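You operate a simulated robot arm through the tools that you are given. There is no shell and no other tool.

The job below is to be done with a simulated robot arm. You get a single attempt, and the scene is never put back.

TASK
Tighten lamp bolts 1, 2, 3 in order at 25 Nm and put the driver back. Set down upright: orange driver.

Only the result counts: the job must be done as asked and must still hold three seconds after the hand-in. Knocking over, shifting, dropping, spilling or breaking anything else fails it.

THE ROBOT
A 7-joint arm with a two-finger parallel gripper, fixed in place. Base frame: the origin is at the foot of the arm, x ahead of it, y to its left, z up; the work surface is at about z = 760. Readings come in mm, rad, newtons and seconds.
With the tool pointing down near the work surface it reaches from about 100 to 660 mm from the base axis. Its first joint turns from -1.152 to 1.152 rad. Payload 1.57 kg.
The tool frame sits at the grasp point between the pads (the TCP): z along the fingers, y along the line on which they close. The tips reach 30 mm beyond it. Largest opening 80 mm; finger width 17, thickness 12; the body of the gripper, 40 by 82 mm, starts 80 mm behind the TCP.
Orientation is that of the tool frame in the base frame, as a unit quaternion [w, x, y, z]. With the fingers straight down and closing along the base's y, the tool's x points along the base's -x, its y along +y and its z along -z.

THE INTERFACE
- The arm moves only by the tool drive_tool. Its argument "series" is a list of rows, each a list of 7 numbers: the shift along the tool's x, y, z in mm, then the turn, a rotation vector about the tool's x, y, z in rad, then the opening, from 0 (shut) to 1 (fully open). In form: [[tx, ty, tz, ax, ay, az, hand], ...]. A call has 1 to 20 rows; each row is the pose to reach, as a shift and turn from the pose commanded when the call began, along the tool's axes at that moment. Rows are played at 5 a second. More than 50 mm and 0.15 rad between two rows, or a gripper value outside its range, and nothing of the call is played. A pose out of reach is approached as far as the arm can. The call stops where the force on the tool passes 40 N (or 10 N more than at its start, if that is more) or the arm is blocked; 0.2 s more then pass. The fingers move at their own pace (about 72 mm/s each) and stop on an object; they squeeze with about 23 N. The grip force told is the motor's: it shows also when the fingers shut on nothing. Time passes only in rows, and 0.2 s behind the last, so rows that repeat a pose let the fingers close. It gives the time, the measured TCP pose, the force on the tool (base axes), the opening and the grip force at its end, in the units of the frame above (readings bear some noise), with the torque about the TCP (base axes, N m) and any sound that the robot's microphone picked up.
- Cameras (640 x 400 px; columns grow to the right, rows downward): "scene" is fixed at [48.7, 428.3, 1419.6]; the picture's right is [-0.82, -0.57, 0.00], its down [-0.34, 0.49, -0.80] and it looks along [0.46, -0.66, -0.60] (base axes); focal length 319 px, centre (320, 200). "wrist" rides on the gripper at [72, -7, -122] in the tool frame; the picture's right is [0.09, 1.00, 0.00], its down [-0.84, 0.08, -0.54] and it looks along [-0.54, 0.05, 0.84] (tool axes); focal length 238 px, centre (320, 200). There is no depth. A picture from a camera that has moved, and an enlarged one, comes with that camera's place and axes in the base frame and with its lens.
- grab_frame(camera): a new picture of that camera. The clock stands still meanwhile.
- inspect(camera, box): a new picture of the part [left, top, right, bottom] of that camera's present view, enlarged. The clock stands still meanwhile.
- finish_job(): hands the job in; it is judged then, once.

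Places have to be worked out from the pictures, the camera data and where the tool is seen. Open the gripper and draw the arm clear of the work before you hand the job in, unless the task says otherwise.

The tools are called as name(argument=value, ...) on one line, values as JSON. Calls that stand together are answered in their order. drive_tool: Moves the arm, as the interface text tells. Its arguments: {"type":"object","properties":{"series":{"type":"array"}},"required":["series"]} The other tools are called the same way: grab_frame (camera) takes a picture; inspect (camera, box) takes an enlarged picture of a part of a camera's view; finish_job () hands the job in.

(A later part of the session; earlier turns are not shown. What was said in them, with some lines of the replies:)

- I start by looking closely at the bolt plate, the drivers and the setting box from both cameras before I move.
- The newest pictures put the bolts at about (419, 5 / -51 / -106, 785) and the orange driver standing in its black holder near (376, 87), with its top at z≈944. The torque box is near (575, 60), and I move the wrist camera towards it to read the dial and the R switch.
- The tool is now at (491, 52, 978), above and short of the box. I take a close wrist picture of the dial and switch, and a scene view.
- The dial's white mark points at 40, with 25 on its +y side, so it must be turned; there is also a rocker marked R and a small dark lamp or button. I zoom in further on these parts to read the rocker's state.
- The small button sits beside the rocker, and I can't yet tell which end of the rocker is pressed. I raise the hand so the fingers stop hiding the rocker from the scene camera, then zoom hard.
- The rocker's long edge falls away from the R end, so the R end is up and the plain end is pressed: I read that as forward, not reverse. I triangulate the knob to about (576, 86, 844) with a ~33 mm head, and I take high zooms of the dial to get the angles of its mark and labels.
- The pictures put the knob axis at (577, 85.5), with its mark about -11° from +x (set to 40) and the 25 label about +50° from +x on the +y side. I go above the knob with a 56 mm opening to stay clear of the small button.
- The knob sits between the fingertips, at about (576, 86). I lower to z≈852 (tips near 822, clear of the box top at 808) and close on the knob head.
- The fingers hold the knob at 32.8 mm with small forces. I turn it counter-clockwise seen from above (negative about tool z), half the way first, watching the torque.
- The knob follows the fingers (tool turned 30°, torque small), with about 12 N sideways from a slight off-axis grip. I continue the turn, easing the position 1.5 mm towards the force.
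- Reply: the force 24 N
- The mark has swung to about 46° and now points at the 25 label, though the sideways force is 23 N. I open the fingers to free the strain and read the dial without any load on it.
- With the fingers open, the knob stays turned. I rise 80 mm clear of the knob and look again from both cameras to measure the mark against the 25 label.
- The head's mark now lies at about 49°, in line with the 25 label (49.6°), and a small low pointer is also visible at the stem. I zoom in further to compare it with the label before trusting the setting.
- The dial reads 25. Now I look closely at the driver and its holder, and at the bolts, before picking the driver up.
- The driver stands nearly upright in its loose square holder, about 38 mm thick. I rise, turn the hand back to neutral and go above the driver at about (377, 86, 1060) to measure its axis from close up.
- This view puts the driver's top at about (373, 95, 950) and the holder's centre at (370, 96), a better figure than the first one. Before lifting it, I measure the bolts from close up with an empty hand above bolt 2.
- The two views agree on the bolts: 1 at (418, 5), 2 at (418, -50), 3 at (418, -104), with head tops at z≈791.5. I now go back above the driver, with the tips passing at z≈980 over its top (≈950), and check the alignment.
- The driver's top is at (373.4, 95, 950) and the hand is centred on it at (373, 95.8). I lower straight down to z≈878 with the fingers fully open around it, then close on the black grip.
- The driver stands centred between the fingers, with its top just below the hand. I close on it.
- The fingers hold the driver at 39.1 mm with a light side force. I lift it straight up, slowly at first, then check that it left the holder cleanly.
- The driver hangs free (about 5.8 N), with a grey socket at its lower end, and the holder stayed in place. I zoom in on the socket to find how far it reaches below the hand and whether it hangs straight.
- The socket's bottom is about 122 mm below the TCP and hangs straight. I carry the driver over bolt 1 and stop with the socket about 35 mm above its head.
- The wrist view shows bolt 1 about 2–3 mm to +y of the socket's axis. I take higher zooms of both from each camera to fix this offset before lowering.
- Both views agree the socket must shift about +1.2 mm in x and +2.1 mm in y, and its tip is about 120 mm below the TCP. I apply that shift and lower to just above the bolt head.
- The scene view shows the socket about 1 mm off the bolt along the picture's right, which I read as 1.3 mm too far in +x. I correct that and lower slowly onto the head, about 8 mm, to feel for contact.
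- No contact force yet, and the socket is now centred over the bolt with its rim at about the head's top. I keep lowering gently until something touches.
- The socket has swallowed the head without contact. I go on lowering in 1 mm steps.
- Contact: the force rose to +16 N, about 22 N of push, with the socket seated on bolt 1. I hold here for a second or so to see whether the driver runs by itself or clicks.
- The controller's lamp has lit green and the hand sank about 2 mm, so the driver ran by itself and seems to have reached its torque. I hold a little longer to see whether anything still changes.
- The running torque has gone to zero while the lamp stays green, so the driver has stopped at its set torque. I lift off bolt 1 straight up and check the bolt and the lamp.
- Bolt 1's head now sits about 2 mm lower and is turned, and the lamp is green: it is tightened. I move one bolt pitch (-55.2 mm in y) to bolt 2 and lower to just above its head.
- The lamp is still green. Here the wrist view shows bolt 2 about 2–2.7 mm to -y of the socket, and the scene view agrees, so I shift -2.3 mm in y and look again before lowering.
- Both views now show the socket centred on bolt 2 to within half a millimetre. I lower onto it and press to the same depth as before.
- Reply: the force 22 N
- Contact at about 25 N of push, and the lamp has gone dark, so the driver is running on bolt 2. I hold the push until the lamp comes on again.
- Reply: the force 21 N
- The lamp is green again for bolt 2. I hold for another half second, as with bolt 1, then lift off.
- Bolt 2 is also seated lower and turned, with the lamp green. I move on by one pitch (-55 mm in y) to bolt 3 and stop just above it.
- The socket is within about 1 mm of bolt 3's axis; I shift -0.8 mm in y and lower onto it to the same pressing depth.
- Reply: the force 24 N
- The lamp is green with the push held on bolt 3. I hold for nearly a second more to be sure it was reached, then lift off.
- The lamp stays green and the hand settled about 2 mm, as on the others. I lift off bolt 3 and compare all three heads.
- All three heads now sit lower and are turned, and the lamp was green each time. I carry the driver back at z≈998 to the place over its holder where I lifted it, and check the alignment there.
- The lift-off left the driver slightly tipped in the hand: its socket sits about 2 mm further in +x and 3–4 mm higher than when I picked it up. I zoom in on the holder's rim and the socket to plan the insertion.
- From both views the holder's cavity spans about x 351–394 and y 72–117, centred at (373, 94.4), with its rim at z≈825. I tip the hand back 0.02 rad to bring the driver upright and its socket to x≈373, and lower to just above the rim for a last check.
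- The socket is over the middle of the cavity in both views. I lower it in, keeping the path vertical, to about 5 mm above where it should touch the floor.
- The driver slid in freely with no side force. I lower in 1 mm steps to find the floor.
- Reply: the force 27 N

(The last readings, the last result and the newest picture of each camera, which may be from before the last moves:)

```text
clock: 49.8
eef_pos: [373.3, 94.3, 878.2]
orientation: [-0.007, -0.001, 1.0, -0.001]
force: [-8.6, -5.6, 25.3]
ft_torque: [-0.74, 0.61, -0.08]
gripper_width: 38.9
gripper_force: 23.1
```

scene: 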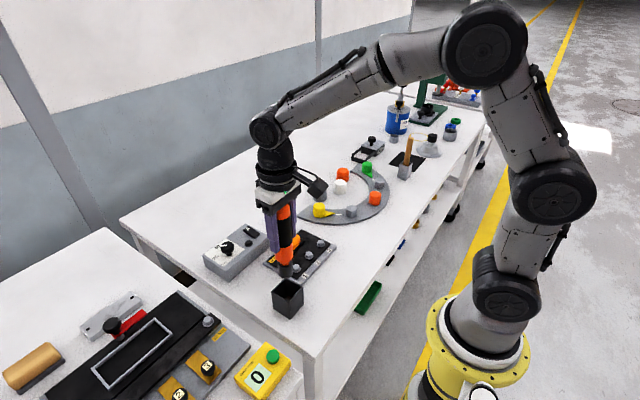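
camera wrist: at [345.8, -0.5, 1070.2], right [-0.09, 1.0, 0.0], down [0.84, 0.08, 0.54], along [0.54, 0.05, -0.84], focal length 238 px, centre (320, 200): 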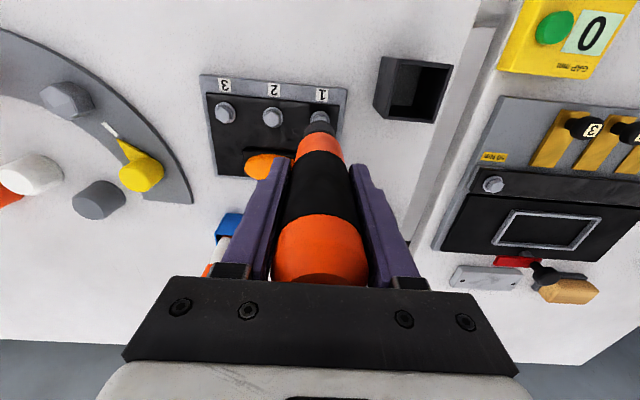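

The floor is reached, with about 30 N of push. I back up 2 mm to take that load off before letting go.

drive_tool(series=[[0, 0, -1, 0, 0, 0, 0.3], [0, 0, -2, 0, 0, 0, 0.3], [0, 0, -2, 0, 0, 0, 0.3]])

inspect(camera="scene", box=[262, 215, 322, 325])

```text
clock: 50.6
eef_pos: [374.6, 94.2, 878.7]
orientation: [-0.008, 0.0, 1.0, 0.0]
force: [-1.7, -5.7, 15.7]
ft_torque: [-0.71, -0.15, -0.09]
gripper_width: 38.9
gripper_force: 23.3
```

```text
3.64 times, centred on (292, 270) of scene
camera zoom: at [48.4, 428.1, 1419.7], right [-0.82, -0.57, 0.0], down [-0.34, 0.49, -0.8], along [0.46, -0.66, -0.6], focal length 1161 px, centre (422, -54)
```

zoom: 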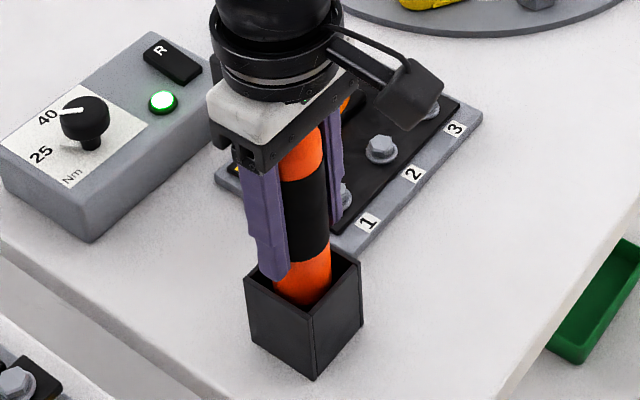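

There is still about 20 N on the floor, so I ease up a little more.

drive_tool(series=[[0, 0, -0.8, 0, 0, 0, 0.3], [0, 0, -1.5, 0, 0, 0, 0.3], [0, 0, -1.5, 0, 0, 0, 0.3]])

```text
clock: 51.4
eef_pos: [373.3, 94.2, 878.1]
orientation: [-0.011, 0.0, 1.0, 0.0]
force: [3.0, 0.7, -1.5]
ft_torque: [0.07, -0.31, -0.01]
gripper_width: 38.8
gripper_force: 23.3
```

The load is nearly gone (-1.5 N) and the side forces are small, so the driver stands on the floor of its holder. I open the fingers fully without moving.

drive_tool(series=[[0, 0, 0, 0, 0, 0, 0.55], [0, 0, 0, 0, 0, 0, 0.75], [0, 0, 0, 0, 0, 0, 0.9], [0, 0, 0, 0, 0, 0, 0.95], [0, 0, 0, 0, 0, 0, 0.95]])

grab_frame(camera="wrist")

inspect(camera="scene", box=[252, 215, 332, 325])

```text
clock: 52.6
eef_pos: [373.5, 94.5, 879.7]
orientation: [-0.01, 0.001, 1.0, 0.0]
force: [0.5, 0.6, 0.0]
ft_torque: [-0.02, 0.0, -0.02]
gripper_width: 75.9
gripper_force: 0.0
```

```text
taken
camera wrist: at [303.7, 88.1, 1002.4], right [-0.09, 1.0, 0.0], down [0.85, 0.08, 0.53], along [0.52, 0.05, -0.85], focal length 238 px, centre (320, 200)
```

wrist: 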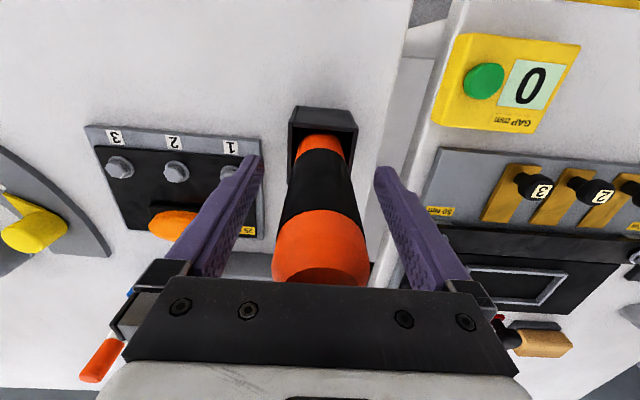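

```text
3.64 times, centred on (292, 270) of scene
camera zoom: at [48.7, 428.3, 1419.6], right [-0.82, -0.57, 0.0], down [-0.34, 0.49, -0.8], along [0.46, -0.66, -0.6], focal length 1161 px, centre (422, -54)
```

zoom: 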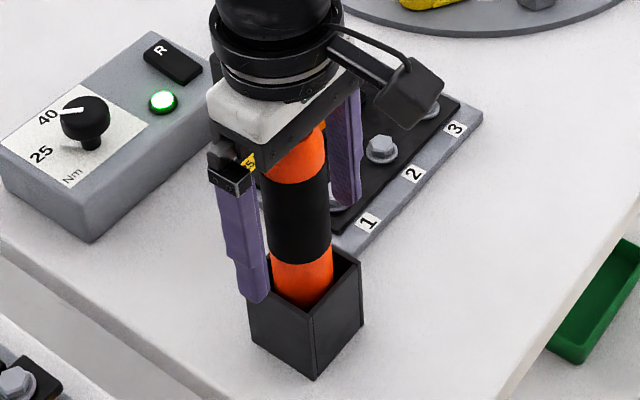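

The driver stands free in the holder with the fingers clear on both sides. I rise straight up past its top and then look at how it stands.

drive_tool(series=[[0.3, 0, -15, 0, 0, 0, 1], [0.7, 0, -35, 0, 0, 0, 1], [1.3, 0, -65, 0, 0, 0, 1], [2.0, 0, -100, 0, 0, 0, 1], [2.8, 0, -140, 0, 0, 0, 1], [3.2, 0, -160, 0, 0, 0, 1], [3.2, 0, -160, 0, 0, 0, 1]])

grab_frame(camera="scene")

inspect(camera="scene", box=[262, 238, 318, 322])

inspect(camera="wrist", box=[240, 60, 400, 180])

```text
clock: 54.2
eef_pos: [372.8, 95.4, 1039.8]
orientation: [-0.01, -0.001, 1.0, 0.0]
force: [0.2, -0.2, -0.2]
ft_torque: [0.03, -0.02, 0.02]
gripper_width: 80.1
gripper_force: 0.1
```

```text
taken
```

scene: 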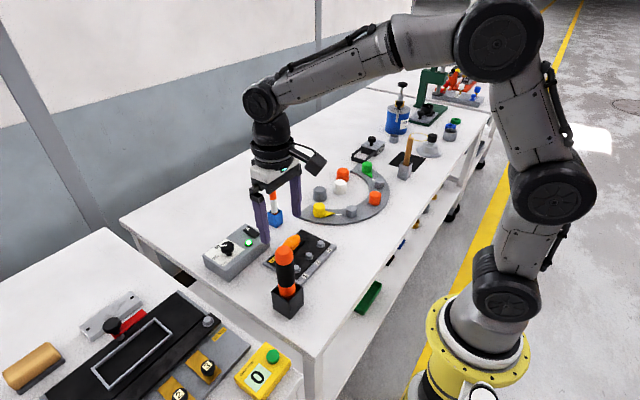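

```text
4.76 times, centred on (290, 280) of scene
camera zoom: at [48.7, 428.3, 1419.6], right [-0.82, -0.57, 0.0], down [-0.34, 0.49, -0.8], along [0.46, -0.66, -0.6], focal length 1520 px, centre (463, -181)
```

zoom: 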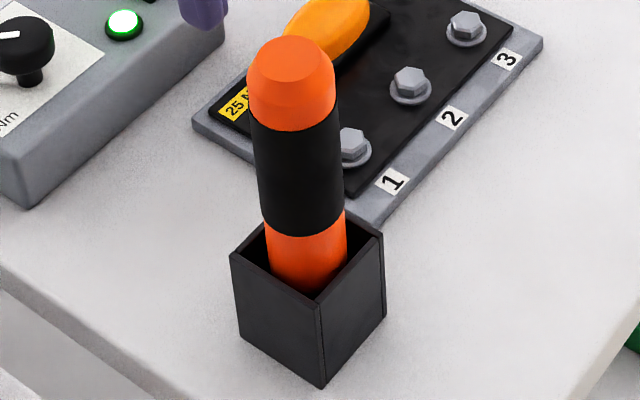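

```text
3.33 times, centred on (320, 120) of wrist
camera zoom: at [303.8, 88.0, 1162.3], right [-0.09, 1.0, 0.0], down [0.85, 0.08, 0.53], along [0.52, 0.05, -0.85], focal length 794 px, centre (320, 467)
```

zoom: 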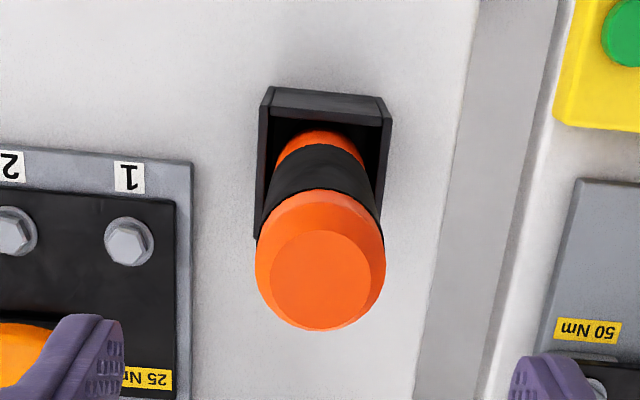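

The driver's pose and the holder's corners match the first pictures: it stands upright and the holder did not move. I draw the arm up and away to about its starting place with the hand open and level.

drive_tool(series=[[0, 0, -45, 0, -0.01, 0, 1], [0, 0, -88, 0, -0.02, 0, 1], [-12, -43, -88, 0, -0.02, 0, 1], [-24, -86, -88, 0, -0.02, 0, 1], [-36, -129, -88, 0, -0.02, 0, 1], [-48, -172, -88, 0, -0.02, 0, 1], [-58, -215, -88, 0, -0.02, 0, 1], [-58, -215, -88, 0, -0.02, 0, 1], [-58, -215, -88, 0, -0.02, 0, 1], [-58, -215, -88, 0, -0.02, 0, 1]])

grab_frame(camera="scene")

inspect(camera="scene", box=[195, 210, 345, 325])

grab_frame(camera="wrist")

inspect(camera="wrist", box=[290, 30, 450, 220])

```text
clock: 56.4
eef_pos: [433.9, -122.6, 1125.5]
orientation: [-0.001, 0.001, 1.0, 0.001]
force: [-0.6, -0.4, -0.2]
ft_torque: [-0.01, 0.01, -0.01]
gripper_width: 80.0
gripper_force: 0.1
```

```text
taken
```

scene: 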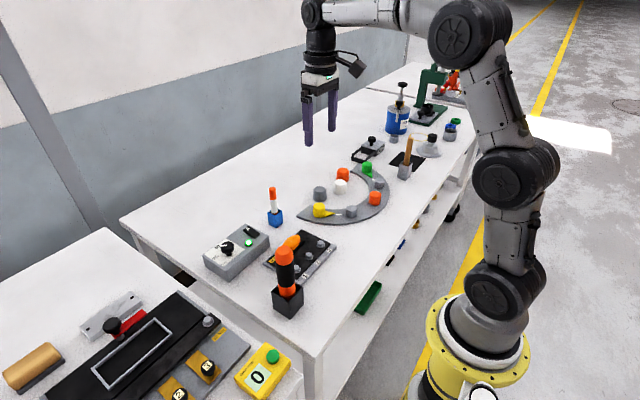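

```text
3.48 times, centred on (270, 268) of scene
camera zoom: at [48.7, 428.3, 1419.6], right [-0.82, -0.57, 0.0], down [-0.34, 0.49, -0.8], along [0.46, -0.66, -0.6], focal length 1110 px, centre (494, -35)
```

zoom: 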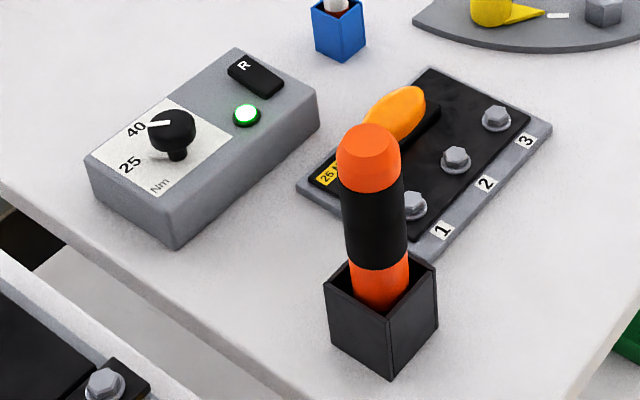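

```text
taken
camera wrist: at [361.8, -128.5, 1247.6], right [-0.09, 1.0, 0.0], down [0.84, 0.08, 0.54], along [0.54, 0.05, -0.84], focal length 238 px, centre (320, 200)
```

wrist: 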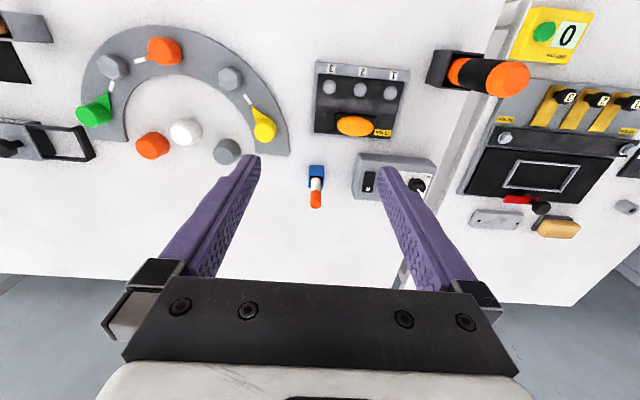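

```text
2.11 times, centred on (370, 125) of wrist
camera zoom: at [361.8, -128.5, 1247.6], right [-0.09, 1.0, 0.0], down [0.84, 0.08, 0.54], along [0.54, 0.05, -0.84], focal length 502 px, centre (215, 358)
```

zoom: 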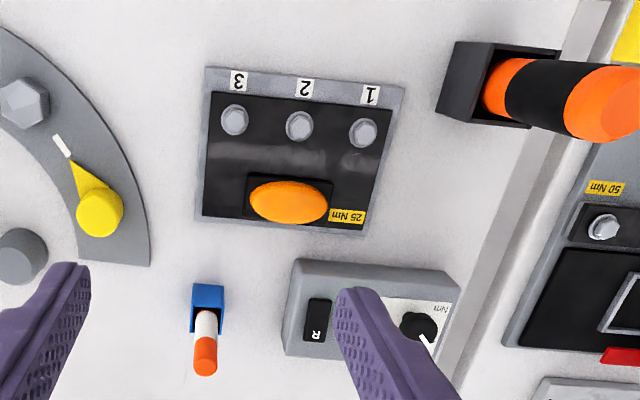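

Everything is as asked. The dial is at 25, bolts 1, 2 and 3 were tightened in order with a green lamp each time, the driver stands upright in its holder, nothing else moved, and the arm is clear with the hand open. I hand the job in.

finish_job()

```text
The job is handed in.
```

I tightened lamp bolts 1, 2 and 3 in order with the torque dial set to 25, put the orange driver back upright in its holder, and handed the job in.

- **Torque setting:** the dial stood at 40, so I turned it until its mark lined up with the 25 label. I judged this by eye from the pictures and felt no click or end stop.
- **Bolts:** the controller's lamp came on green for each bolt. Bolts 1, 2 and 3 each ended up about 2 mm lower and turned. I took the green lamp to mean the set torque was reached, as nothing gives a direct reading in Nm.
- **Direction switch:** I left the R switch alone, because its R end was up, which I read as forward.
- **Driver and surroundings:** in the last pictures the driver stands as it did at the start. The holder and the other objects look unmoved.
- **Arm:** it is back near its starting position with the gripper open.
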